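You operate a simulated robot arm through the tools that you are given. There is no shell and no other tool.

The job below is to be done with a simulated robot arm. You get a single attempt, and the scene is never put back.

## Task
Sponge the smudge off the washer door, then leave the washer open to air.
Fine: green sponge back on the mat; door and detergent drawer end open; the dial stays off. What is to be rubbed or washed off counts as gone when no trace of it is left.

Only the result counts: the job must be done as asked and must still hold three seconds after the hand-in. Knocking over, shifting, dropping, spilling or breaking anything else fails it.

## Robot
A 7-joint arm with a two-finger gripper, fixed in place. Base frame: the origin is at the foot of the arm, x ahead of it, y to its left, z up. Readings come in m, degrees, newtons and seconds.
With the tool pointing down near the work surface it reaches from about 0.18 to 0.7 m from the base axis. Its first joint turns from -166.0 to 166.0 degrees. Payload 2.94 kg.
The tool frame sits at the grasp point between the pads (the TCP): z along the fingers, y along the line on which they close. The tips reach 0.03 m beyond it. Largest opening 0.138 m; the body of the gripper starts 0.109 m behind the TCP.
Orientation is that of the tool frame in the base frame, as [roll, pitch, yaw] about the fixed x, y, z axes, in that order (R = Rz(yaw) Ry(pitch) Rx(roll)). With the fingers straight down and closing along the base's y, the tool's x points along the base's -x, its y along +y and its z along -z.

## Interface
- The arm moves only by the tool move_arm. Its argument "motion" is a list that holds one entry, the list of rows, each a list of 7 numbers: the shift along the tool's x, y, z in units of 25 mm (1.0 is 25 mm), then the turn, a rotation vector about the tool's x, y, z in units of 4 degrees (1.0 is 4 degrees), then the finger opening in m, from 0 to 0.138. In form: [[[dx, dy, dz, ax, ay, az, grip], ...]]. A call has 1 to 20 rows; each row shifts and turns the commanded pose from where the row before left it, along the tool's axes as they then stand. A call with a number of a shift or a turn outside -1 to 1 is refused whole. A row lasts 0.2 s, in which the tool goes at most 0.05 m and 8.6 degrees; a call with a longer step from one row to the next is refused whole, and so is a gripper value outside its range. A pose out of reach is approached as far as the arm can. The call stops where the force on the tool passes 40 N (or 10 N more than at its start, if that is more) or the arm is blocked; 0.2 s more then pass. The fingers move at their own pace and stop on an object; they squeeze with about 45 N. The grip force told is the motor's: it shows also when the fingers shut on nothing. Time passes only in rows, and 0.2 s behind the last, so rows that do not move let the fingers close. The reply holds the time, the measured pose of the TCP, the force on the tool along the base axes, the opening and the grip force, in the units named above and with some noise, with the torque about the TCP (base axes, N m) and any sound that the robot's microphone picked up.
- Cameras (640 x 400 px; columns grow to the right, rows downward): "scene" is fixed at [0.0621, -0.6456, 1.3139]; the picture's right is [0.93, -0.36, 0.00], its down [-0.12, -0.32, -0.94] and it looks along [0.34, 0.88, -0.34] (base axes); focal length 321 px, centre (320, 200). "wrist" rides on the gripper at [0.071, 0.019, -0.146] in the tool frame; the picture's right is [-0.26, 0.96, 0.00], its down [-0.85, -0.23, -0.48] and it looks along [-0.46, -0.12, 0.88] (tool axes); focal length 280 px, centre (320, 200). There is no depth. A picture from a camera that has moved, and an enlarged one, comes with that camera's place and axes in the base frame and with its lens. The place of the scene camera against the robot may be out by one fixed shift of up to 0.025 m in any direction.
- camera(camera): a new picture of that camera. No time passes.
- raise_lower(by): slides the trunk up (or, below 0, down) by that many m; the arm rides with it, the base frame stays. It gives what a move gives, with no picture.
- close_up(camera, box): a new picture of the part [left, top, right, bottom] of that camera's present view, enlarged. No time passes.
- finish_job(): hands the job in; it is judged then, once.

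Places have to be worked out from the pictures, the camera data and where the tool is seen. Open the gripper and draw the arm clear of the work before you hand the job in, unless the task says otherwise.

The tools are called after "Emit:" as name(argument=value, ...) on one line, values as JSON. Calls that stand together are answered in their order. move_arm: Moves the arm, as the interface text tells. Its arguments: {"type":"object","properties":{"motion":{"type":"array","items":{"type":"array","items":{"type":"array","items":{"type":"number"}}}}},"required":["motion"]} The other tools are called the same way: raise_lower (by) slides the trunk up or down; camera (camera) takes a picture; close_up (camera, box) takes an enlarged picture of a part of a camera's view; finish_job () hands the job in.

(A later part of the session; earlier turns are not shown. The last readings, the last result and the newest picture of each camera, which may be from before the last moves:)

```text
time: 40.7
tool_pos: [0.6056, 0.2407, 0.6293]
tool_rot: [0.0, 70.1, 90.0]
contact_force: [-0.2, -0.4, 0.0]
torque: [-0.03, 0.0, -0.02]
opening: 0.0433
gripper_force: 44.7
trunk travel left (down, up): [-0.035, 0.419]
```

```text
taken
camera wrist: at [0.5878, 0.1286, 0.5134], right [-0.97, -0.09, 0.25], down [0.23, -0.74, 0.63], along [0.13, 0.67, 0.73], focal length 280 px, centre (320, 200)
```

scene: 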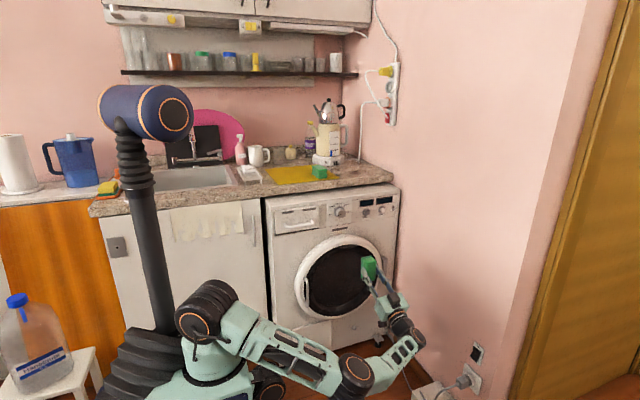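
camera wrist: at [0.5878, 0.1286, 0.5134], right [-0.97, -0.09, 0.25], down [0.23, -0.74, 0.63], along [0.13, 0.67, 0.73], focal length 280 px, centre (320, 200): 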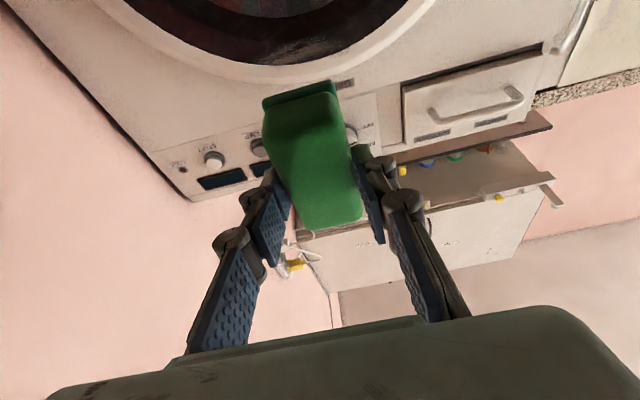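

Reachable. The wrist camera (looking up from below) shows the smudge on the dark band; I'll enlarge it.

Emit:
close_up(camera="wrist", box=[220, 0, 380, 100])

Emit:
close_up(camera="scene", box=[320, 220, 400, 270])

```text
4.00 times, centred on (300, 50) of wrist
camera zoom: at [0.5878, 0.1286, 0.5134], right [-0.97, -0.09, 0.25], down [0.23, -0.74, 0.63], along [0.13, 0.67, 0.73], focal length 1122 px, centre (400, 800)
```

zoom: 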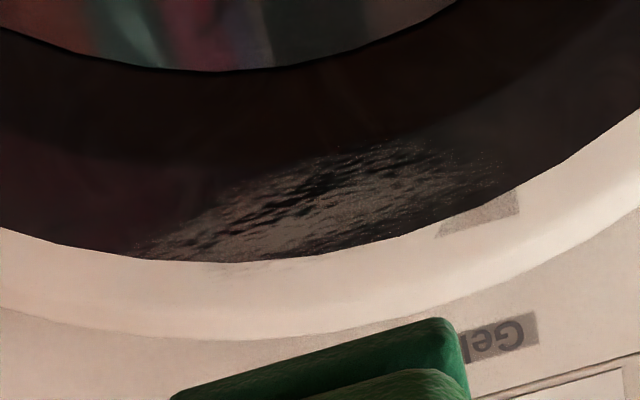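

```text
8.00 times, centred on (360, 245) of scene
camera zoom: at [0.0621, -0.6456, 1.3139], right [0.93, -0.36, 0.0], down [-0.12, -0.32, -0.94], along [0.34, 0.88, -0.34], focal length 2567 px, centre (0, -160)
```

zoom: 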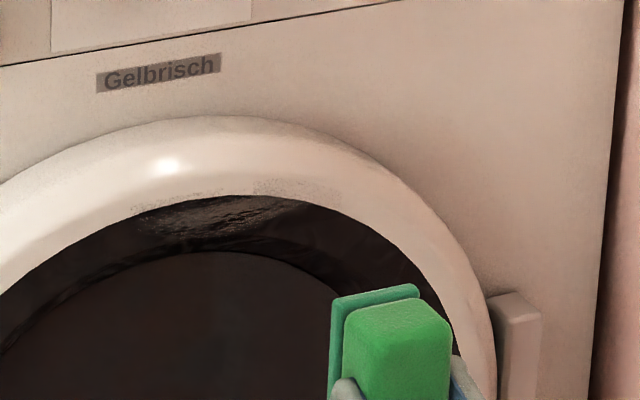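

The grey patch on the white ring is just the label's reflection; the real smudge is the streaky area on the conical dark band, x ≈ 0.555–0.665, z ≈ 0.615–0.64, y ≈ 0.46–0.475. I'll tilt slightly more to match the band's slope and approach to a few centimetres short of it.

Emit:
move_arm(motion=[[[0, 0, 0, 0, -1, 0, 0.02], [0, 0, 0, 0, -1, 0, 0.02], [0, 0, 0, 0, -1, 0, 0.02], [0.87, -0.027, 0.714, 0, 0, 0, 0.02], [0.87, -0.027, 0.714, 0, 0, 0, 0.02], [0.87, -0.027, 0.714, 0, 0, 0, 0.02], [0.87, -0.027, 0.714, 0, 0, 0, 0.02], [0.87, -0.027, 0.714, 0, 0, 0, 0.02], [0.87, -0.027, 0.714, 0, 0, 0, 0.02]]])

Emit:
camera(camera="wrist")

Emit:
close_up(camera="scene", box=[280, 210, 440, 330])

```text
time: 42.7
tool_pos: [0.6091, 0.3924, 0.5775]
tool_rot: [-0.2, 58.0, 89.9]
contact_force: [1.1, 0.7, -0.5]
torque: [-0.01, -0.01, 0.01]
opening: 0.0433
gripper_force: 45.2
out of reach, approached as far as the arm can: row 9
trunk travel left (down, up): [-0.035, 0.419]
```

```text
taken
camera wrist: at [0.5916, 0.3068, 0.4399], right [-0.97, -0.14, 0.22], down [0.23, -0.85, 0.47], along [0.12, 0.5, 0.86], focal length 280 px, centre (320, 200)
```

wrist: 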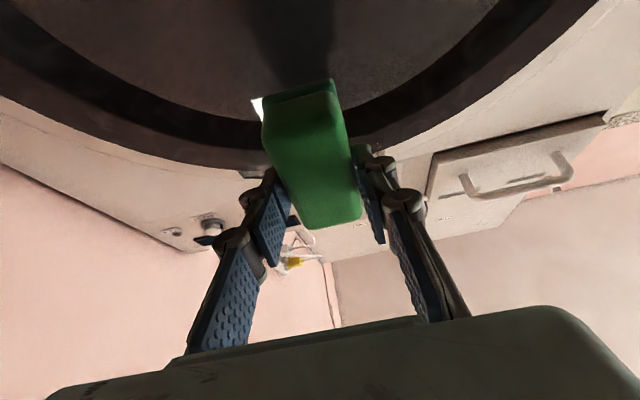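

```text
3.33 times, centred on (360, 270) of scene
camera zoom: at [0.0621, -0.6456, 1.3139], right [0.93, -0.36, 0.0], down [-0.12, -0.32, -0.94], along [0.34, 0.88, -0.34], focal length 1070 px, centre (187, -33)
```

zoom: 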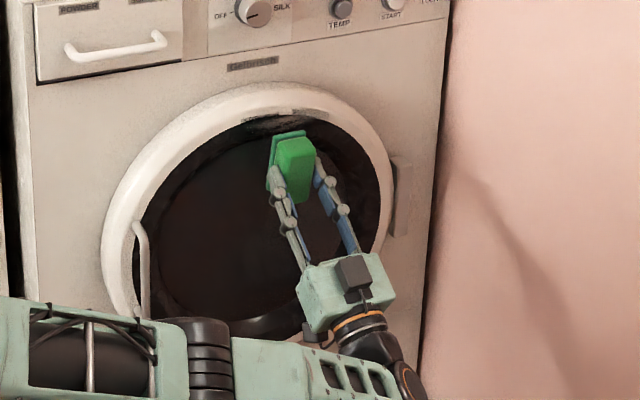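

Reach ends at y ≈ 0.39 with this heading. I'll yaw the tool about 20° so the wrist sits closer to the base, then continue toward the band in small steps.

Emit:
move_arm(motion=[[[0, 0, 0, 0.848, 0, -0.53, 0.02], [0, 0, 0, 0.848, 0, -0.53, 0.02], [0, 0, 0, 0.848, 0, -0.53, 0.02], [0, 0, 0, 0.848, 0, -0.53, 0.02], [0, 0, 0, 0.848, 0, -0.53, 0.02], [0.25, 0.171, 0.4, 0, 0, 0, 0.02], [0.25, 0.171, 0.4, 0, 0, 0, 0.02]]])

Emit:
close_up(camera="scene", box=[300, 220, 420, 300])

Emit:
camera(camera="wrist")

```text
time: 44.3
tool_pos: [0.6146, 0.4123, 0.5817]
tool_rot: [-0.1, 57.5, 69.3]
contact_force: [0.3, -34.5, 8.3]
torque: [-0.8, -0.01, 0.15]
opening: 0.0435
gripper_force: 45.3
trunk travel left (down, up): [-0.035, 0.419]
```

```text
5.00 times, centred on (360, 260) of scene
camera zoom: at [0.0621, -0.6456, 1.3139], right [0.93, -0.36, 0.0], down [-0.12, -0.32, -0.94], along [0.34, 0.88, -0.34], focal length 1604 px, centre (120, -100)
```

zoom: 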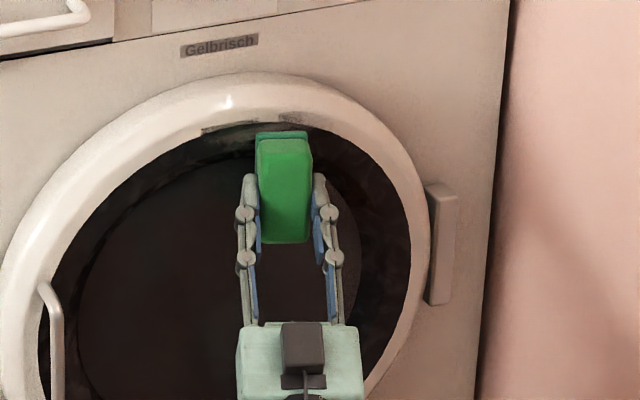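

```text
taken
camera wrist: at [0.5673, 0.3397, 0.4444], right [-0.95, 0.21, 0.22], down [-0.09, -0.88, 0.46], along [0.29, 0.42, 0.86], focal length 280 px, centre (320, 200)
```

wrist: 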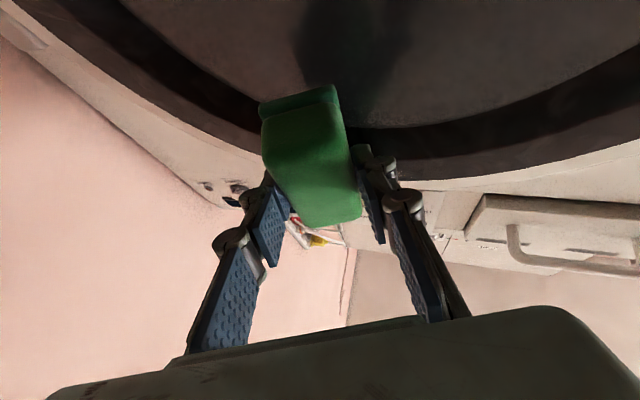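

The −y force with the torque sign shows the sponge's lower end touched the bulging central glass before its top edge reached the band. I'll back off, level the tool so the sponge's top edge leads, and reduce the yaw.

Emit:
move_arm(motion=[[[-0.4, -0.274, -0.638, 0, 0, 0, 0.02], [-0.4, -0.274, -0.638, 0, 0, 0, 0.02], [0, 0, 0, 0, 1, 0, 0.02], [0, 0, 0, 0, 1, 0, 0.02], [0, 0, 0, 0, 1, 0, 0.02], [0, 0, 0, 0, 1, 0, 0.02], [0, 0, 0, 0, 1, 0, 0.02], [0, 0, 0, 0, 1, 0, 0.02], [0, 0, 0, 0, 1, 0, 0.02], [0, 0, 0, 0, 1, 0, 0.02], [0, 0, 0, -1, 0, 0, 0.02], [0, 0, 0, -1, 0, 0, 0.02], [0, 0, 0, -1, 0, 0, 0.02]]])

Emit:
camera(camera="wrist")

Emit:
close_up(camera="scene", box=[300, 220, 420, 300])

```text
time: 47.1
tool_pos: [0.609, 0.3774, 0.578]
tool_rot: [51.9, 90.0, 133.7]
contact_force: [0.1, 0.5, -1.1]
torque: [-0.04, -0.02, 0.01]
opening: 0.0434
gripper_force: 45.0
trunk travel left (down, up): [-0.035, 0.419]
```

```text
taken
camera wrist: at [0.5711, 0.2359, 0.5076], right [-0.96, 0.13, 0.26], down [0.16, -0.5, 0.85], along [0.25, 0.85, 0.46], focal length 280 px, centre (320, 200)
```

wrist: 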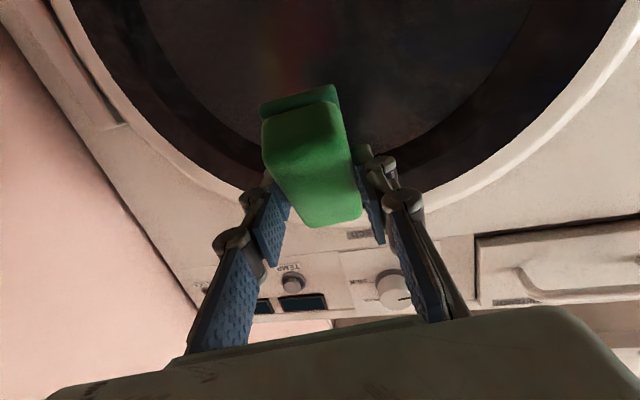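

```text
5.00 times, centred on (360, 260) of scene
camera zoom: at [0.0621, -0.6456, 1.3139], right [0.93, -0.36, 0.0], down [-0.12, -0.32, -0.94], along [0.34, 0.88, -0.34], focal length 1604 px, centre (120, -100)
```

zoom: 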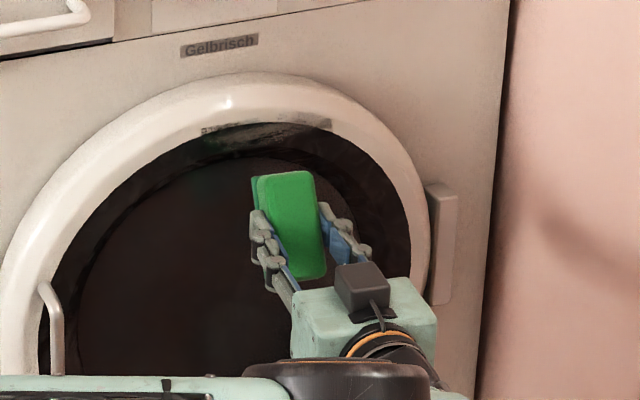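

The sponge's top edge now leads. I'll raise it to the smudge's height and advance slowly until it touches the band.

Emit:
move_arm(motion=[[[-0.8, 0, 0, 0, 0, 0, 0.02], [0, 0.03, 0.2, 0, 0, 0, 0.02], [0, 0.03, 0.2, 0, 0, 0, 0.02], [0, 0.03, 0.2, 0, 0, 0, 0.02], [0, 0.03, 0.2, 0, 0, 0, 0.02], [0, 0.03, 0.2, 0, 0, 0, 0.02], [0, 0.015, 0.1, 0, 0, 0, 0.02]]])

Emit:
close_up(camera="scene", box=[320, 230, 400, 280])

```text
time: 48.5
tool_pos: [0.6102, 0.3934, 0.5948]
tool_rot: [-107.0, 89.9, -25.2]
contact_force: [-2.1, -9.6, 1.4]
torque: [0.31, -0.04, 0.26]
opening: 0.0436
gripper_force: 45.2
trunk travel left (down, up): [-0.035, 0.419]
stopped in row 6: the force on the tool passed its limit at 44 N (the readings are from after the stop); the commanded pose is now the measured one
```

```text
8.00 times, centred on (360, 255) of scene
camera zoom: at [0.0621, -0.6456, 1.3139], right [0.93, -0.36, 0.0], down [-0.12, -0.32, -0.94], along [0.34, 0.88, -0.34], focal length 2567 px, centre (0, -240)
```

zoom: 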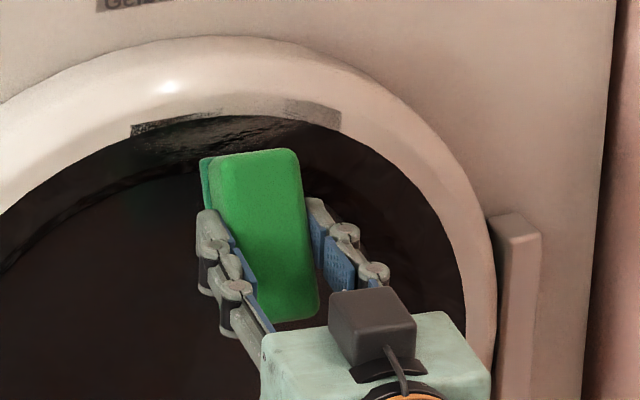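

Contact made at the upper-left corner of the sponge (about 10 N), but the picture shows about 2 cm of smudged band still above its top edge. I'll ease off, go up 15 mm and press again.

Emit:
move_arm(motion=[[[0, -0.025, -0.18, 0, 0, 0, 0.02], [-0.4, -0.01, -0.08, 0, 0, 0, 0.02], [-0.2, -0.01, -0.08, 0, 0, 0, 0.02], [0, 0.01, 0.08, 0, 0, 0, 0.02], [0, 0.01, 0.08, 0, 0, 0, 0.02], [0, 0.01, 0.08, 0, 0, 0, 0.02], [0, 0.01, 0.06, 0, 0, 0, 0.02]]])

Emit:
close_up(camera="scene", box=[320, 230, 400, 280])

```text
time: 50.0
tool_pos: [0.61, 0.3938, 0.6109]
tool_rot: [-116.7, 90.0, -34.9]
contact_force: [-3.9, -10.0, 0.8]
torque: [0.25, -0.06, 0.37]
opening: 0.0431
gripper_force: 44.7
trunk travel left (down, up): [-0.035, 0.419]
```

```text
8.00 times, centred on (360, 255) of scene
camera zoom: at [0.0621, -0.6456, 1.3139], right [0.93, -0.36, 0.0], down [-0.12, -0.32, -0.94], along [0.34, 0.88, -0.34], focal length 2567 px, centre (0, -240)
```

zoom: 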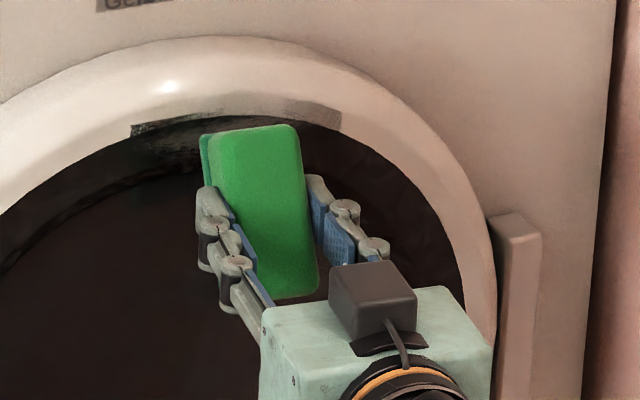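

Contact again at about 10 N with the sponge over the smudge. I'll rub sideways along the arc: left 4 cm, then right 10 cm, then back.

Emit:
move_arm(motion=[[[0, 0.396, -0.057, 0, 0, 0, 0.02], [0, 0.396, -0.057, 0, 0, 0, 0.02], [0, 0.396, -0.057, 0, 0, 0, 0.02], [0, 0.396, -0.057, 0, 0, 0, 0.02], [0, -0.396, 0.057, 0, 0, 0, 0.02], [0, -0.396, 0.057, 0, 0, 0, 0.02], [0, -0.396, 0.057, 0, 0, 0, 0.02], [0, -0.396, 0.057, 0, 0, 0, 0.02], [0.06, -0.396, 0.057, 0, 0, 0, 0.02], [0.1, -0.396, 0.057, 0, 0, 0, 0.02], [0.12, -0.396, 0.057, 0, 0, 0, 0.02], [0.14, -0.396, 0.057, 0, 0, 0, 0.02], [0.16, -0.396, 0.057, 0, 0, 0, 0.02]]])

Emit:
close_up(camera="scene", box=[320, 230, 400, 280])

```text
time: 52.9
tool_pos: [0.6601, 0.3949, 0.5977]
tool_rot: [-105.8, 90.0, -24.3]
contact_force: [-4.0, -12.2, 0.8]
torque: [0.46, -0.06, 0.42]
opening: 0.0436
gripper_force: 45.1
trunk travel left (down, up): [-0.035, 0.419]
```

```text
8.00 times, centred on (360, 255) of scene
camera zoom: at [0.0621, -0.6456, 1.3139], right [0.93, -0.36, 0.0], down [-0.12, -0.32, -0.94], along [0.34, 0.88, -0.34], focal length 2567 px, centre (0, -240)
```

zoom: 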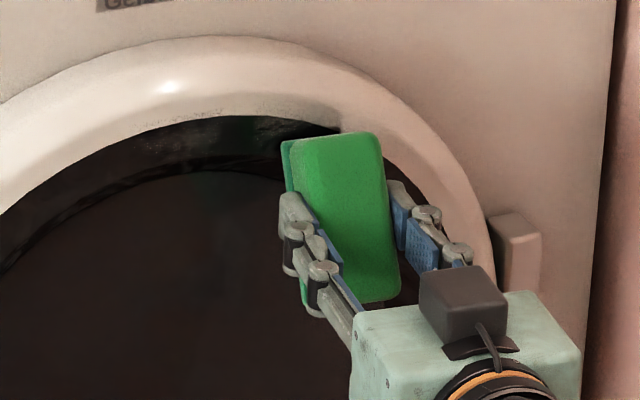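

The wipe is clearly removing it. I'll enlarge to see what is left.

Emit:
close_up(camera="scene", box=[332, 238, 364, 258])

Emit:
camera(camera="wrist")

```text
16.00 times, centred on (348, 248) of scene
camera zoom: at [0.0621, -0.6456, 1.3139], right [0.93, -0.36, 0.0], down [-0.12, -0.32, -0.94], along [0.34, 0.88, -0.34], focal length 5134 px, centre (-128, -568)
```

zoom: 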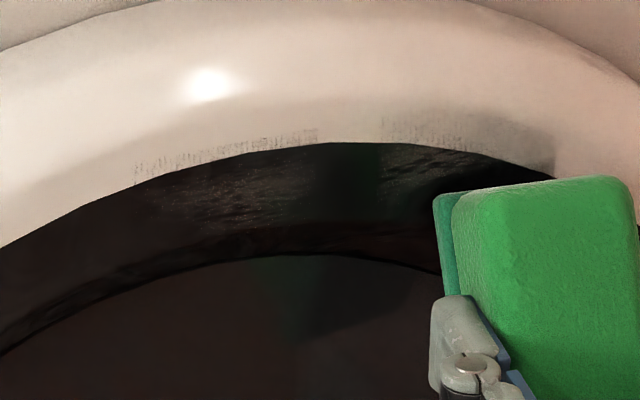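

```text
taken
camera wrist: at [0.621, 0.2537, 0.5261], right [-0.96, 0.14, 0.26], down [0.16, -0.5, 0.85], along [0.25, 0.85, 0.46], focal length 280 px, centre (320, 200)
```

wrist: 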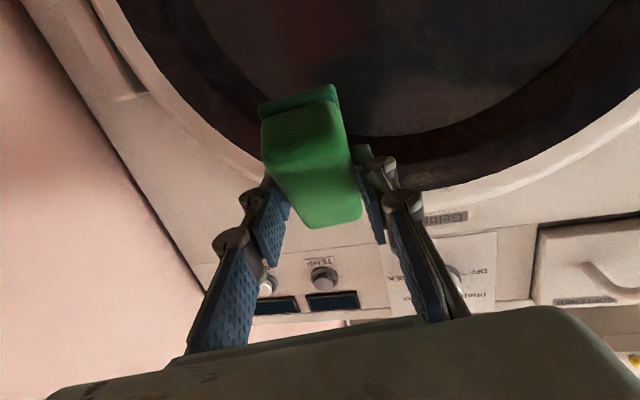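

Faint traces remain across the band, so it needs more passes. I'll rub again left along the arc, drop 8 mm, and rub back right, with slightly more pressure.

Emit:
move_arm(motion=[[[-0.16, 0.396, -0.03, 0, 0, 0, 0.02], [-0.14, 0.396, -0.057, 0, 0, 0, 0.02], [-0.12, 0.396, -0.057, 0, 0, 0, 0.02], [-0.1, 0.396, -0.057, 0, 0, 0, 0.02], [-0.06, 0.396, -0.057, 0, 0, 0, 0.02], [0, 0.396, -0.057, 0, 0, 0, 0.02], [0, 0.396, -0.057, 0, 0, 0, 0.02], [0.03, 0.396, -0.057, 0, 0, 0, 0.02], [0.06, 0.396, -0.057, 0, 0, 0, 0.02], [0.25, 0, 0, 0, 0, 0, 0.02], [-0.06, -0.396, 0.057, 0, 0, 0, 0.02], [-0.03, -0.396, 0.057, 0, 0, 0, 0.02], [0, -0.396, 0.057, 0, 0, 0, 0.02], [0, -0.396, 0.057, 0, 0, 0, 0.02], [0.06, -0.396, 0.057, 0, 0, 0, 0.02], [0.1, -0.396, 0.057, 0, 0, 0, 0.02], [0.12, -0.396, 0.057, 0, 0, 0, 0.02], [0.14, -0.396, 0.057, 0, 0, 0, 0.02], [0.16, -0.396, 0.057, 0, 0, 0, 0.02]]])

Emit:
close_up(camera="scene", box=[332, 238, 364, 258])

```text
time: 56.9
tool_pos: [0.6613, 0.3961, 0.5896]
tool_rot: [-121.1, 89.8, -39.3]
contact_force: [-1.2, -6.9, 0.0]
torque: [0.21, -0.01, 0.16]
opening: 0.0435
gripper_force: 45.1
trunk travel left (down, up): [-0.035, 0.419]
```

```text
16.00 times, centred on (348, 248) of scene
camera zoom: at [0.0621, -0.6456, 1.3139], right [0.93, -0.36, 0.0], down [-0.12, -0.32, -0.94], along [0.34, 0.88, -0.34], focal length 5134 px, centre (-128, -568)
```

zoom: 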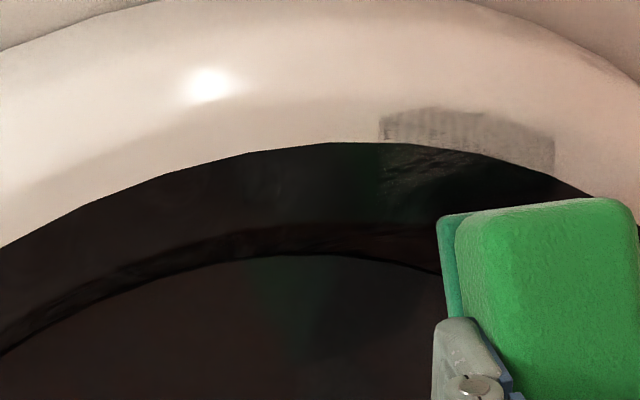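

The left and middle are clean; a patch remains on the right part near the ring edge (x ≈ 0.63–0.665). I'll ease off, yaw 8° more so the sponge's left corner leads, and work that patch along the ring's inner edge.

Emit:
move_arm(motion=[[[0, -0.03, -0.2, 0, 0, 0, 0.02], [0, 0, 0, 1, 0, 0, 0.02], [0, 0, 0, 1, 0, 0, 0.02], [-0.38, -0.41, 0.12, 0, 0, 0, 0.02], [0, 0.028, 0.096, 0, 0, 0, 0.02], [0, 0.028, 0.096, 0, 0, 0, 0.02], [0, 0.011, 0.04, 0, 0, 0, 0.02], [-0.112, 0.384, -0.11, 0, 0, 0, 0.02], [-0.112, 0.384, -0.11, 0, 0, 0, 0.02], [-0.112, 0.384, -0.11, 0, 0, 0, 0.02], [-0.112, 0.384, -0.11, 0, 0, 0, 0.02], [-0.112, 0.384, -0.11, 0, 0, 0, 0.02], [0.112, -0.384, 0.11, 0, 0, 0, 0.02], [0.112, -0.384, 0.11, 0, 0, 0, 0.02], [0.112, -0.384, 0.11, 0, 0, 0, 0.02], [0.112, -0.384, 0.11, 0, 0, 0, 0.02], [0.112, -0.384, 0.11, 0, 0, 0, 0.02]]])

Emit:
close_up(camera="scene", box=[332, 238, 380, 268])

```text
time: 59.6
tool_pos: [0.6263, 0.3942, 0.6113]
tool_rot: [-87.7, 89.8, -13.8]
contact_force: [-0.5, -9.4, 0.0]
torque: [0.27, -0.02, 0.16]
opening: 0.0434
gripper_force: 45.1
trunk travel left (down, up): [-0.035, 0.419]
stopped in row 13: the force on the tool passed its limit at 44 N (the readings are from after the stop); the commanded pose is now the measured one
```

```text
13.33 times, centred on (356, 253) of scene
camera zoom: at [0.0621, -0.6456, 1.3139], right [0.93, -0.36, 0.0], down [-0.12, -0.32, -0.94], along [0.34, 0.88, -0.34], focal length 4278 px, centre (-160, -507)
```

zoom: 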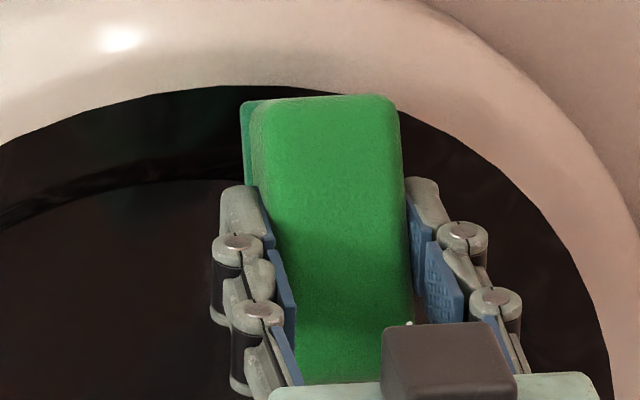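

The visible parts look clean now. I'll ease the pressure slightly, rub back to the right, then retreat a little to inspect.

Emit:
move_arm(motion=[[[0.02, -0.01, -0.03, 0, 0, 0, 0.02], [0.09, -0.384, 0.1, 0, 0, 0, 0.02], [0.112, -0.384, 0.11, 0, 0, 0, 0.02], [0.112, -0.384, 0.11, 0, 0, 0, 0.02], [0.112, -0.384, 0.11, 0, 0, 0, 0.02], [0.15, -0.384, 0.11, 0, 0, 0, 0.02]]])

Emit:
close_up(camera="scene", box=[332, 238, 380, 268])

```text
time: 61.0
tool_pos: [0.6753, 0.3944, 0.5968]
tool_rot: [-94.7, 89.8, -20.6]
contact_force: [-0.4, -4.0, 0.1]
torque: [0.13, 0.01, 0.09]
opening: 0.0435
gripper_force: 44.7
trunk travel left (down, up): [-0.035, 0.419]
```

```text
13.33 times, centred on (356, 253) of scene
camera zoom: at [0.0621, -0.6456, 1.3139], right [0.93, -0.36, 0.0], down [-0.12, -0.32, -0.94], along [0.34, 0.88, -0.34], focal length 4278 px, centre (-160, -507)
```

zoom: 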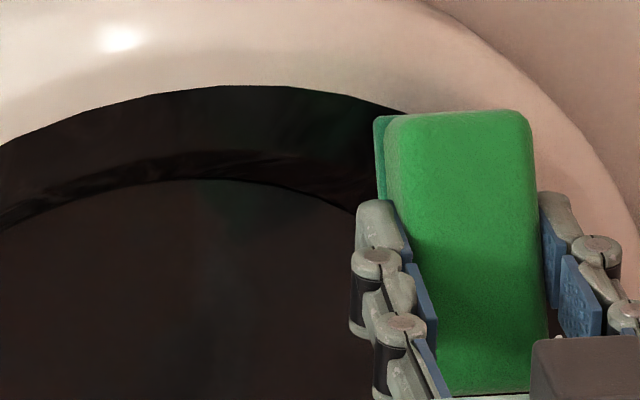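

The band looks clean from here. I'll retreat straight back so both cameras can confirm.

Emit:
move_arm(motion=[[[0, -0.25, -0.87, 0, 0, 0, 0.02], [0, -0.276, -0.961, 0, 0, 0, 0.02], [0, -0.276, -0.961, 0, 0, 0, 0.02], [0, -0.276, -0.961, 0, 0, 0, 0.02], [0, -0.276, -0.961, 0, 0, 0, 0.02], [0, -0.276, -0.961, 0, 0, 0, 0.02], [0.5, -0.276, -0.961, 0, 0, 0, 0.02]]])

Emit:
close_up(camera="scene", box=[320, 230, 384, 270])

Emit:
camera(camera="wrist")

```text
time: 62.6
tool_pos: [0.6763, 0.2241, 0.5829]
tool_rot: [-101.3, 89.8, -27.1]
contact_force: [-0.6, -0.6, 0.6]
torque: [0.0, 0.01, -0.02]
opening: 0.0434
gripper_force: 45.1
trunk travel left (down, up): [-0.035, 0.419]
```

```text
10.00 times, centred on (352, 250) of scene
camera zoom: at [0.0621, -0.6456, 1.3139], right [0.93, -0.36, 0.0], down [-0.12, -0.32, -0.94], along [0.34, 0.88, -0.34], focal length 3209 px, centre (0, -300)
```

zoom: 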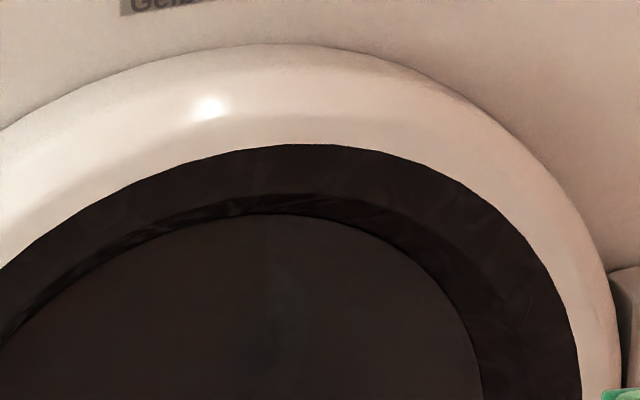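

```text
taken
camera wrist: at [0.6182, 0.089, 0.5125], right [-0.93, 0.26, 0.26], down [0.09, -0.52, 0.85], along [0.36, 0.81, 0.46], focal length 280 px, centre (320, 200)
```

wrist: 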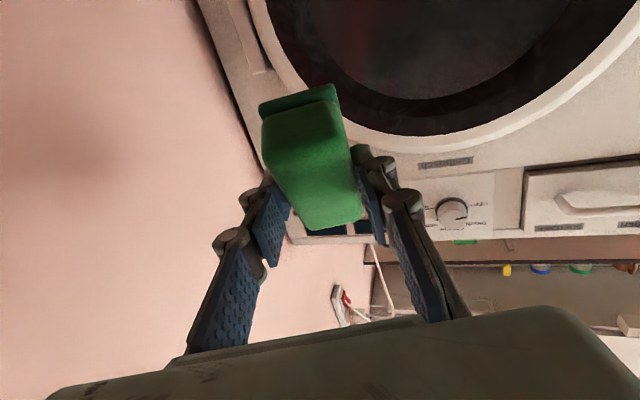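

The scene view shows a clean band. I'll enlarge further in both views to be sure there's no trace.

Emit:
close_up(camera="wrist", box=[340, 50, 500, 150])

Emit:
close_up(camera="scene", box=[334, 240, 366, 260])

Emit:
close_up(camera="wrist", box=[380, 80, 460, 130])

Emit:
close_up(camera="scene", box=[290, 230, 400, 330])

```text
4.00 times, centred on (420, 100) of wrist
camera zoom: at [0.6182, 0.089, 0.5125], right [-0.93, 0.26, 0.26], down [0.09, -0.52, 0.85], along [0.36, 0.81, 0.46], focal length 1122 px, centre (-80, 600)
```

zoom: 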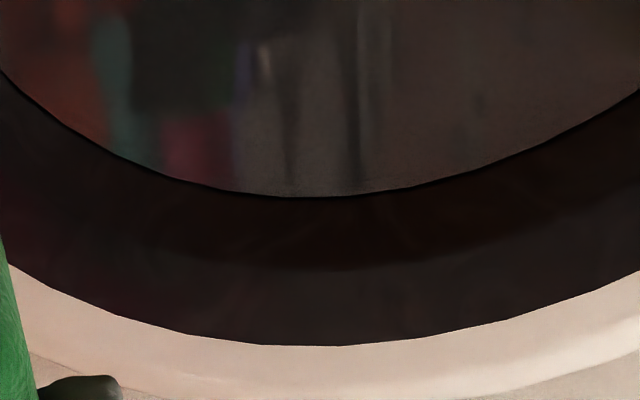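

```text
16.00 times, centred on (350, 250) of scene
camera zoom: at [0.0621, -0.6456, 1.3139], right [0.93, -0.36, 0.0], down [-0.12, -0.32, -0.94], along [0.34, 0.88, -0.34], focal length 5134 px, centre (-160, -600)
```

zoom: 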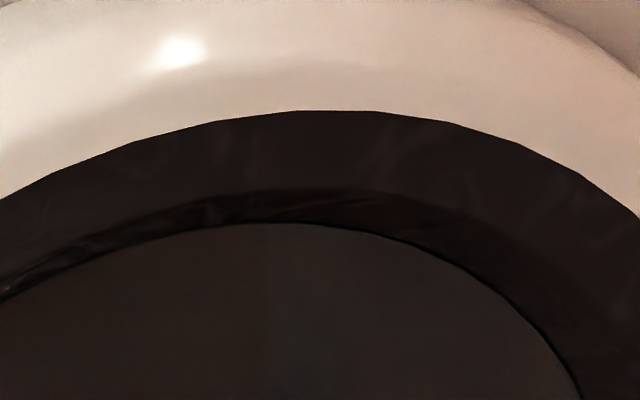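

```text
8.00 times, centred on (420, 105) of wrist
camera zoom: at [0.6182, 0.089, 0.5125], right [-0.93, 0.26, 0.26], down [0.09, -0.52, 0.85], along [0.36, 0.81, 0.46], focal length 2243 px, centre (-480, 960)
```

zoom: 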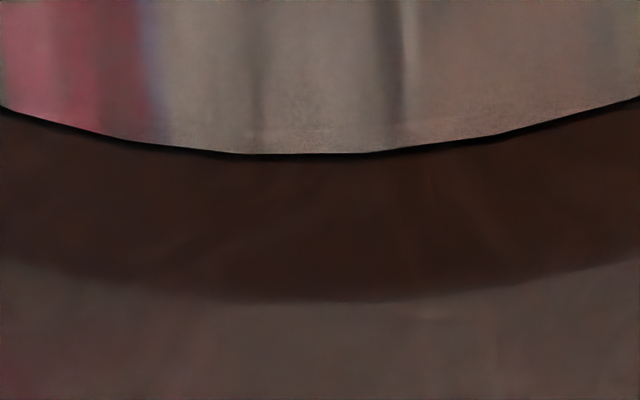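

```text
4.00 times, centred on (345, 280) of scene
camera zoom: at [0.0621, -0.6456, 1.3139], right [0.93, -0.36, 0.0], down [-0.12, -0.32, -0.94], along [0.34, 0.88, -0.34], focal length 1284 px, centre (220, -120)
```

zoom: 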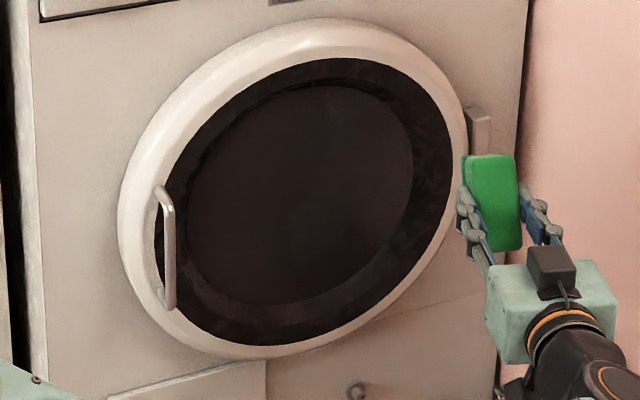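

No trace is left in either view. Now I'll bring the sponge back: first move toward x ≈ 0.41 and undo the yaw.

Emit:
move_arm(motion=[[[0, 1, -0.287, 0, 0, 0, 0.02], [0, 1, -0.287, 0, 0, 0, 0.02], [0, 1, -0.287, 0, 0, 0, 0.02], [0, 1, -0.287, 0, 0, 0, 0.02], [0, 1, -0.287, 0, 0, 0, 0.02], [0, 1, -0.287, 0, 0, 0, 0.02], [0, 1, -0.287, 0, 0, 0, 0.02], [0, 1, -0.287, 0, 0, 0, 0.02], [0, 1, -0.287, 0, 0, 0, 0.02], [0, 1, -0.287, 0, 0, 0, 0.02], [0, 0, 0, -1, 0, 0, 0.02], [0, 0, 0, -1, 0, 0, 0.02], [0, 0, 0, -1, 0, 0, 0.02], [0, 0, 0, -1, 0, 0, 0.02]]])

Emit:
raise_lower(by=0.39)

```text
time: 65.6
tool_pos: [0.4168, 0.2218, 0.5836]
tool_rot: [-105.1, 89.7, -15.0]
contact_force: [-0.5, -0.9, -0.7]
torque: [0.02, -0.01, 0.01]
opening: 0.0436
gripper_force: 45.5
trunk travel left (down, up): [-0.035, 0.419]
```

```text
time: 69.4
tool_pos: [0.4158, 0.2214, 0.9735]
tool_rot: [-111.7, 89.7, -21.5]
contact_force: [0.2, 0.8, -0.5]
torque: [-0.01, -0.02, -0.03]
opening: 0.0434
gripper_force: 45.1
trunk travel left (down, up): [-0.425, 0.029]
```

Trunk is back up. Now I'll lift slightly and pitch the tool back to the grasp orientation (20° tilt).

Emit:
move_arm(motion=[[[-1, 0, 0, 0, 0, 0, 0.02], [-1, 0, 0, 0, 0, 0, 0.02], [0, 0, 0, 0, 1, 0, 0.02], [0, 0, 0, 0, 1, 0, 0.02], [0, 0, 0, 0, 1, 0, 0.02], [0, 0, 0, 0, 1, 0, 0.02], [0, 0, 0, 0, 1, 0, 0.02], [0, 0, 0, 0, 1, 0, 0.02], [0, 0, 0, 0, 1, 0, 0.02], [0, 0, 0, 0, 1, 0, 0.02], [0, 0, 0, 0, 1, 0, 0.02], [0, 0, 0, 0, 1, 0, 0.02], [0, 0, 0, 0, 1, 0, 0.02], [0, 0, 0, 0, 1, 0, 0.02], [0, 0, 0, 0, 1, 0, 0.02], [0, 0, 0, 0, 1, 0, 0.02], [0, 0, 0, 0, 1, 0, 0.02], [0, 0, 0, 0, 1, 0, 0.02], [0, 0, 0, 0, 1, 0, 0.02], [0, 0, 0, 0, 0.5, 0, 0.02]]])

Emit:
camera(camera="wrist")

Emit:
camera(camera="scene")

```text
time: 73.6
tool_pos: [0.4158, 0.2208, 1.0235]
tool_rot: [-179.7, 19.9, -89.8]
contact_force: [-0.3, 0.3, -0.4]
torque: [-0.03, -0.03, 0.0]
opening: 0.0435
gripper_force: 44.9
trunk travel left (down, up): [-0.425, 0.029]
```

```text
taken
camera wrist: at [0.3973, 0.1052, 1.1357], right [-0.97, 0.24, 0.09], down [0.23, 0.64, 0.74], along [0.13, 0.73, -0.67], focal length 280 px, centre (320, 200)
```

wrist: 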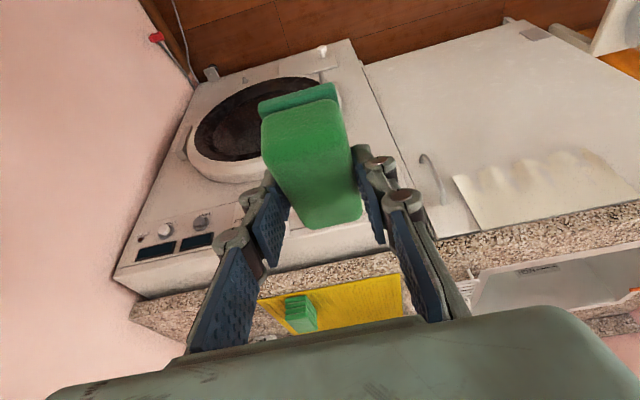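

```text
taken
```

scene: 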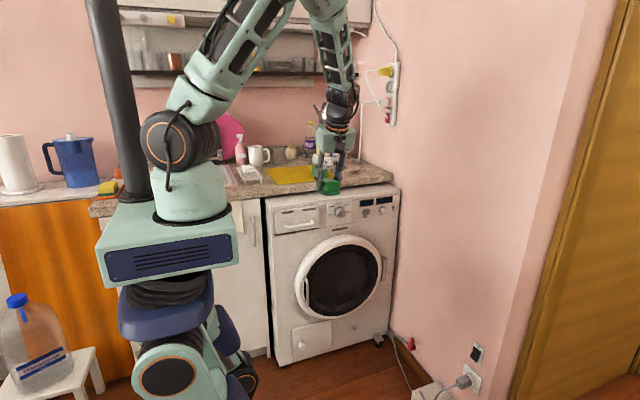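

The sponge is still well seated. I'll travel back over the mat at the same height and check that it's level before lowering.

Emit:
move_arm(motion=[[[-0.939, 0.026, 0.342, 0, 0, 0, 0.02], [-0.939, 0.026, 0.342, 0, 0, 0, 0.02], [-0.939, 0.026, 0.342, 0, 0, 0, 0.02], [-0.939, 0.026, 0.342, 0, 0, 0, 0.02], [-0.939, 0.026, 0.342, 0, 0, 0, 0.02], [-0.939, 0.026, 0.342, 0, 0, 0, 0.02], [-0.939, 0.026, 0.342, 0, 0, 0, 0.02], [-0.939, 0.026, 0.342, 0, 0, 0, 0.02], [-0.939, 0.026, 0.342, 0, 0, 0, 0.02], [-0.939, 0.026, 0.342, 0, 0, 0, 0.02], [-0.939, 0.026, 0.342, 0, 0, 0, 0.02], [-0.939, 0.026, 0.342, 0, 0, 0, 0.02], [-0.939, 0.026, 0.342, 0, 0, 0, 0.02], [-0.939, 0.026, 0.342, 0, 0, 0, 0.02], [-0.939, 0.026, 0.342, 0, 0, 0, 0.02], [-0.939, 0.026, 0.342, 0, 0, 0, 0.02], [-0.8, 0.026, 0.291, 0, 0, 0, 0.02]]])

Emit:
close_up(camera="scene", box=[264, 140, 344, 200])

Emit:
camera(camera="wrist")

```text
time: 77.2
tool_pos: [0.4035, 0.6447, 1.0209]
tool_rot: [-179.8, 19.8, -89.8]
contact_force: [-0.3, 1.1, -0.5]
torque: [0.02, 0.0, -0.01]
opening: 0.0432
gripper_force: 45.0
trunk travel left (down, up): [-0.425, 0.029]
```

```text
6.67 times, centred on (304, 170) of scene
camera zoom: at [0.0621, -0.6456, 1.3139], right [0.93, -0.36, 0.0], down [-0.12, -0.32, -0.94], along [0.34, 0.88, -0.34], focal length 2139 px, centre (427, 400)
```

zoom: 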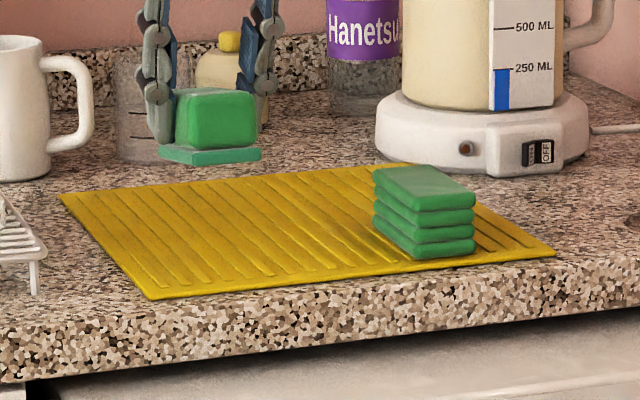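

```text
taken
camera wrist: at [0.3853, 0.5275, 1.1348], right [-0.97, 0.24, 0.09], down [0.23, 0.64, 0.74], along [0.13, 0.73, -0.67], focal length 280 px, centre (320, 200)
```

wrist: 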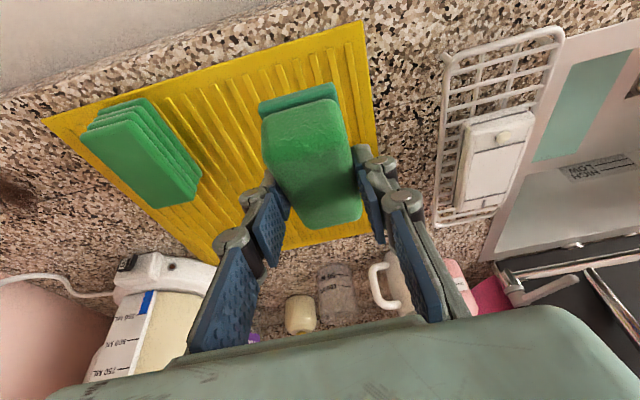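

I'll enlarge both views to judge how level the sponge is in the grip.

Emit:
close_up(camera="scene", box=[274, 146, 314, 171])

Emit:
close_up(camera="wrist", box=[230, 70, 390, 240])

```text
16.00 times, centred on (294, 158) of scene
camera zoom: at [0.0621, -0.6456, 1.3139], right [0.93, -0.36, 0.0], down [-0.12, -0.32, -0.94], along [0.34, 0.88, -0.34], focal length 5134 px, centre (736, 864)
```

zoom: 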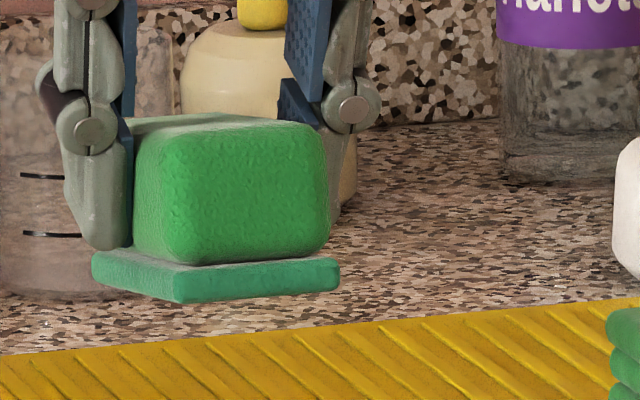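

```text
2.35 times, centred on (310, 155) of wrist
camera zoom: at [0.3853, 0.5275, 1.1348], right [-0.97, 0.24, 0.09], down [0.23, 0.64, 0.74], along [0.13, 0.73, -0.67], focal length 660 px, centre (344, 306)
```

zoom: 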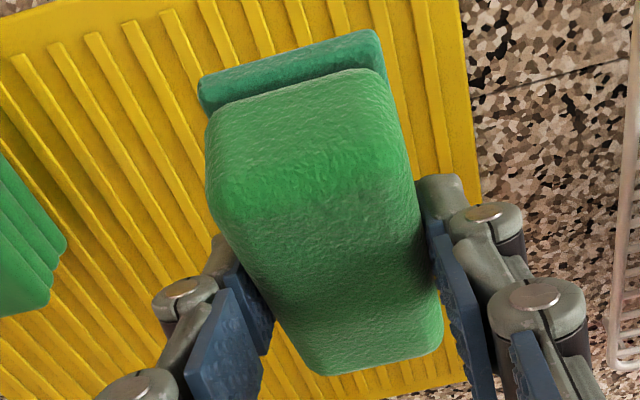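

The scene view shows the sponge has rotated in the grip by roughly 15°, with its front end up. I'll tilt the tool about 14° further to level it, then recheck.

Emit:
move_arm(motion=[[[0, 0, 0, 0, -1, 0, 0.02], [0, 0, 0, 0, -1, 0, 0.02], [0, 0, 0, 0, -1, 0, 0.02], [0, 0, 0, 0, -0.5, 0, 0.02]]])

Emit:
close_up(camera="scene", box=[264, 140, 344, 200])

Emit:
close_up(camera="scene", box=[274, 146, 314, 171])

```text
time: 78.2
tool_pos: [0.4027, 0.643, 1.0224]
tool_rot: [-179.7, 34.1, -89.9]
contact_force: [-0.8, 0.1, -0.5]
torque: [-0.02, 0.0, -0.02]
opening: 0.0436
gripper_force: 45.5
trunk travel left (down, up): [-0.425, 0.029]
```

```text
6.67 times, centred on (304, 170) of scene
camera zoom: at [0.0621, -0.6456, 1.3139], right [0.93, -0.36, 0.0], down [-0.12, -0.32, -0.94], along [0.34, 0.88, -0.34], focal length 2139 px, centre (427, 400)
```

zoom: 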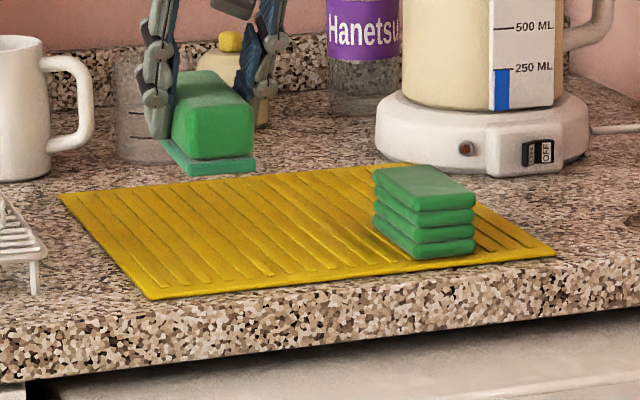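

```text
16.00 times, centred on (294, 158) of scene
camera zoom: at [0.0621, -0.6456, 1.3139], right [0.93, -0.36, 0.0], down [-0.12, -0.32, -0.94], along [0.34, 0.88, -0.34], focal length 5134 px, centre (736, 864)
```

zoom: 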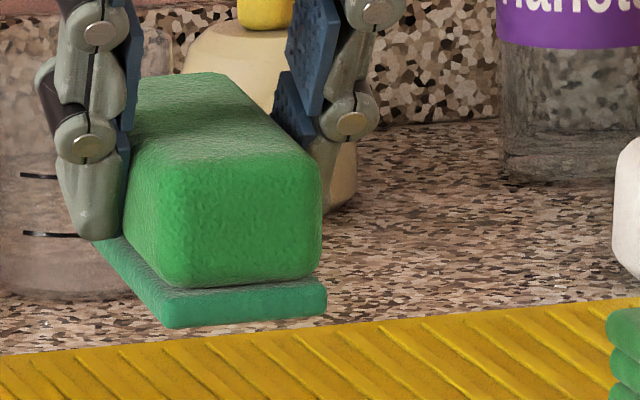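

Nearly level now (pad edge slope 0.86 vs about 1.05 for a level edge), so I'll add 4° more and descend to about 7 mm above the mat at the original spot.

Emit:
move_arm(motion=[[[0, 0, 0, 0, -1, 0, 0.02], [0.425, -0.018, 0.455, 0, 0, 0, 0.02], [0.425, -0.018, 0.455, 0, 0, 0, 0.02], [0.425, -0.018, 0.455, 0, 0, 0, 0.02], [0.425, -0.018, 0.455, 0, 0, 0, 0.02]]])

Emit:
close_up(camera="scene", box=[264, 150, 344, 200])

Emit:
close_up(camera="scene", box=[274, 160, 314, 185])

```text
time: 79.4
tool_pos: [0.4041, 0.6359, 0.9593]
tool_rot: [-179.8, 37.8, -89.6]
contact_force: [0.6, -0.7, -0.5]
torque: [-0.02, 0.0, 0.0]
opening: 0.0433
gripper_force: 44.6
trunk travel left (down, up): [-0.425, 0.029]
```

```text
8.00 times, centred on (304, 175) of scene
camera zoom: at [0.0621, -0.6456, 1.3139], right [0.93, -0.36, 0.0], down [-0.12, -0.32, -0.94], along [0.34, 0.88, -0.34], focal length 2567 px, centre (448, 400)
```

zoom: 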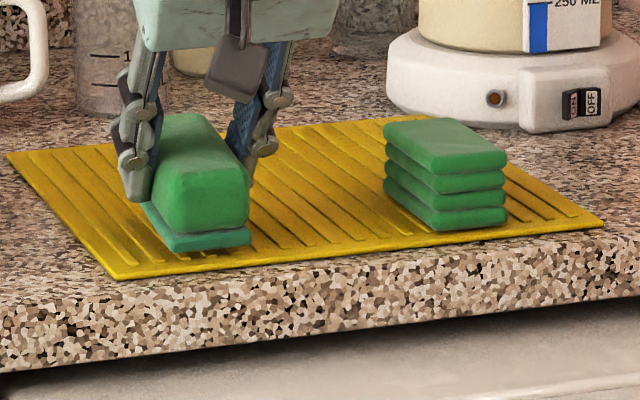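

```text
16.00 times, centred on (294, 172) of scene
camera zoom: at [0.0621, -0.6456, 1.3139], right [0.93, -0.36, 0.0], down [-0.12, -0.32, -0.94], along [0.34, 0.88, -0.34], focal length 5134 px, centre (736, 640)
```

zoom: 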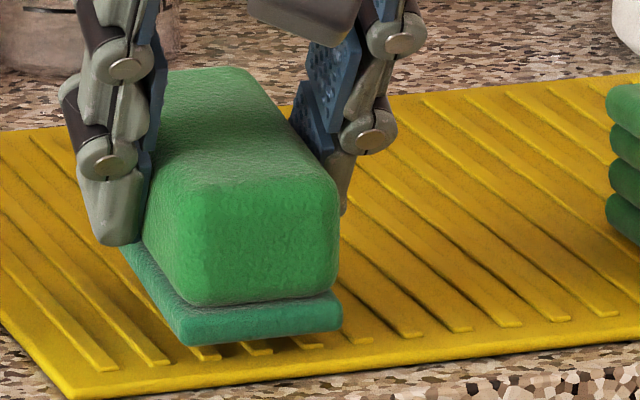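

Slightly front-down now, so I'll take back 2° and lower slowly the last few millimetres.

Emit:
move_arm(motion=[[[0, 0, 0, 0, 0.5, 0, 0.02], [0.045, 0, 0.058, 0, 0, 0, 0.02], [0.045, 0, 0.058, 0, 0, 0, 0.02], [0.045, 0, 0.058, 0, 0, 0, 0.02]]])

Emit:
close_up(camera="scene", box=[274, 160, 314, 185])

```text
time: 80.4
tool_pos: [0.4049, 0.6367, 0.9552]
tool_rot: [-179.7, 35.8, -89.8]
contact_force: [0.8, -0.4, -0.8]
torque: [-0.02, -0.04, -0.03]
opening: 0.0435
gripper_force: 45.0
trunk travel left (down, up): [-0.425, 0.029]
```

```text
16.00 times, centred on (294, 172) of scene
camera zoom: at [0.0621, -0.6456, 1.3139], right [0.93, -0.36, 0.0], down [-0.12, -0.32, -0.94], along [0.34, 0.88, -0.34], focal length 5134 px, centre (736, 640)
```

zoom: 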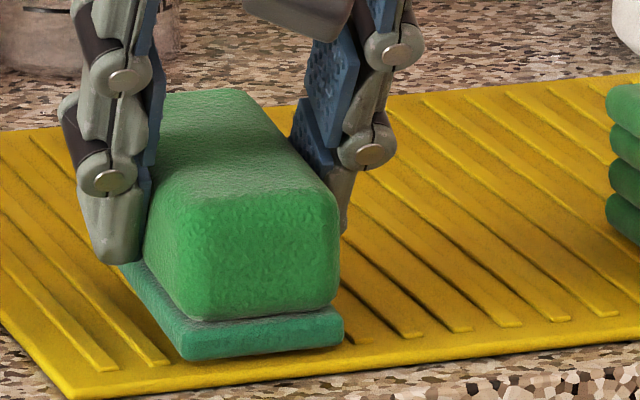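

The sponge's front edge already coincides with its original image position. I'll lower 1.5–3 mm more until there's contact.

Emit:
move_arm(motion=[[[0.037, 0, 0.05, 0, 0, 0, 0.02], [0.037, 0, 0.05, 0, 0, 0, 0.02], [0, 0, 0, 0, 0, 0, 0.02]]])

Emit:
close_up(camera="scene", box=[274, 160, 314, 185])

```text
time: 81.2
tool_pos: [0.4033, 0.6371, 0.954]
tool_rot: [-179.5, 36.1, -89.6]
contact_force: [0.8, -0.4, 15.0]
torque: [-0.52, 0.13, 0.04]
opening: 0.0433
gripper_force: 44.8
trunk travel left (down, up): [-0.425, 0.029]
```

```text
16.00 times, centred on (294, 172) of scene
camera zoom: at [0.0621, -0.6456, 1.3139], right [0.93, -0.36, 0.0], down [-0.12, -0.32, -0.94], along [0.34, 0.88, -0.34], focal length 5134 px, centre (736, 640)
```

zoom: 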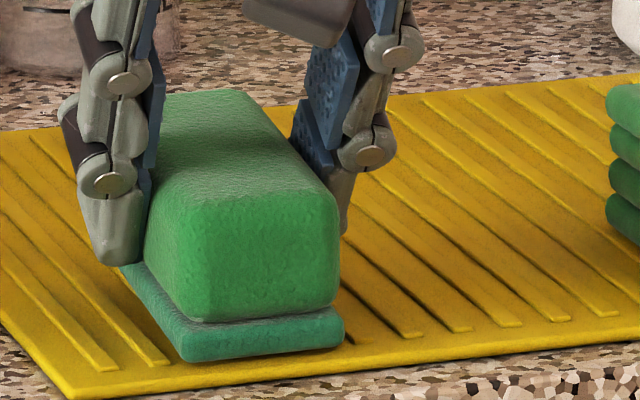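

Contact of 15 N at the front edge. I'll rotate back 3° to settle the rear edge, then open the fingers.

Emit:
move_arm(motion=[[[0, 0, 0, 0, 0.7, 0, 0.02], [0, 0, 0, 0, 0, 0, 0.02]]])

```text
time: 81.8
tool_pos: [0.4046, 0.637, 0.952]
tool_rot: [-179.6, 33.3, -89.7]
contact_force: [1.4, 8.9, 14.4]
torque: [-0.04, 0.0, 0.05]
opening: 0.0434
gripper_force: 44.6
trunk travel left (down, up): [-0.425, 0.029]
```

The load is now centred (torque near zero), so the sponge is flat on the mat. Releasing.

Emit:
move_arm(motion=[[[0, 0, 0, 0, 0, 0, 0.05], [0, 0, 0, 0, 0, 0, 0.06], [0, 0, 0, 0, 0, 0, 0.075], [0, 0, 0, 0, 0, 0, 0.085], [0, 0, 0, 0, 0, 0, 0.085]]])

Emit:
close_up(camera="scene", box=[264, 150, 344, 200])

```text
time: 83.0
tool_pos: [0.404, 0.6368, 0.9519]
tool_rot: [-179.8, 33.1, -89.7]
contact_force: [-0.5, 0.6, 0.7]
torque: [0.01, 0.06, -0.01]
opening: 0.0856
gripper_force: 0.1
trunk travel left (down, up): [-0.425, 0.029]
```

```text
8.00 times, centred on (304, 175) of scene
camera zoom: at [0.0621, -0.6456, 1.3139], right [0.93, -0.36, 0.0], down [-0.12, -0.32, -0.94], along [0.34, 0.88, -0.34], focal length 2567 px, centre (448, 400)
```

zoom: 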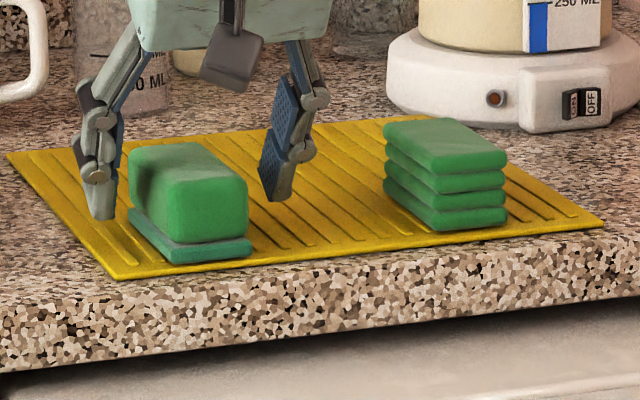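

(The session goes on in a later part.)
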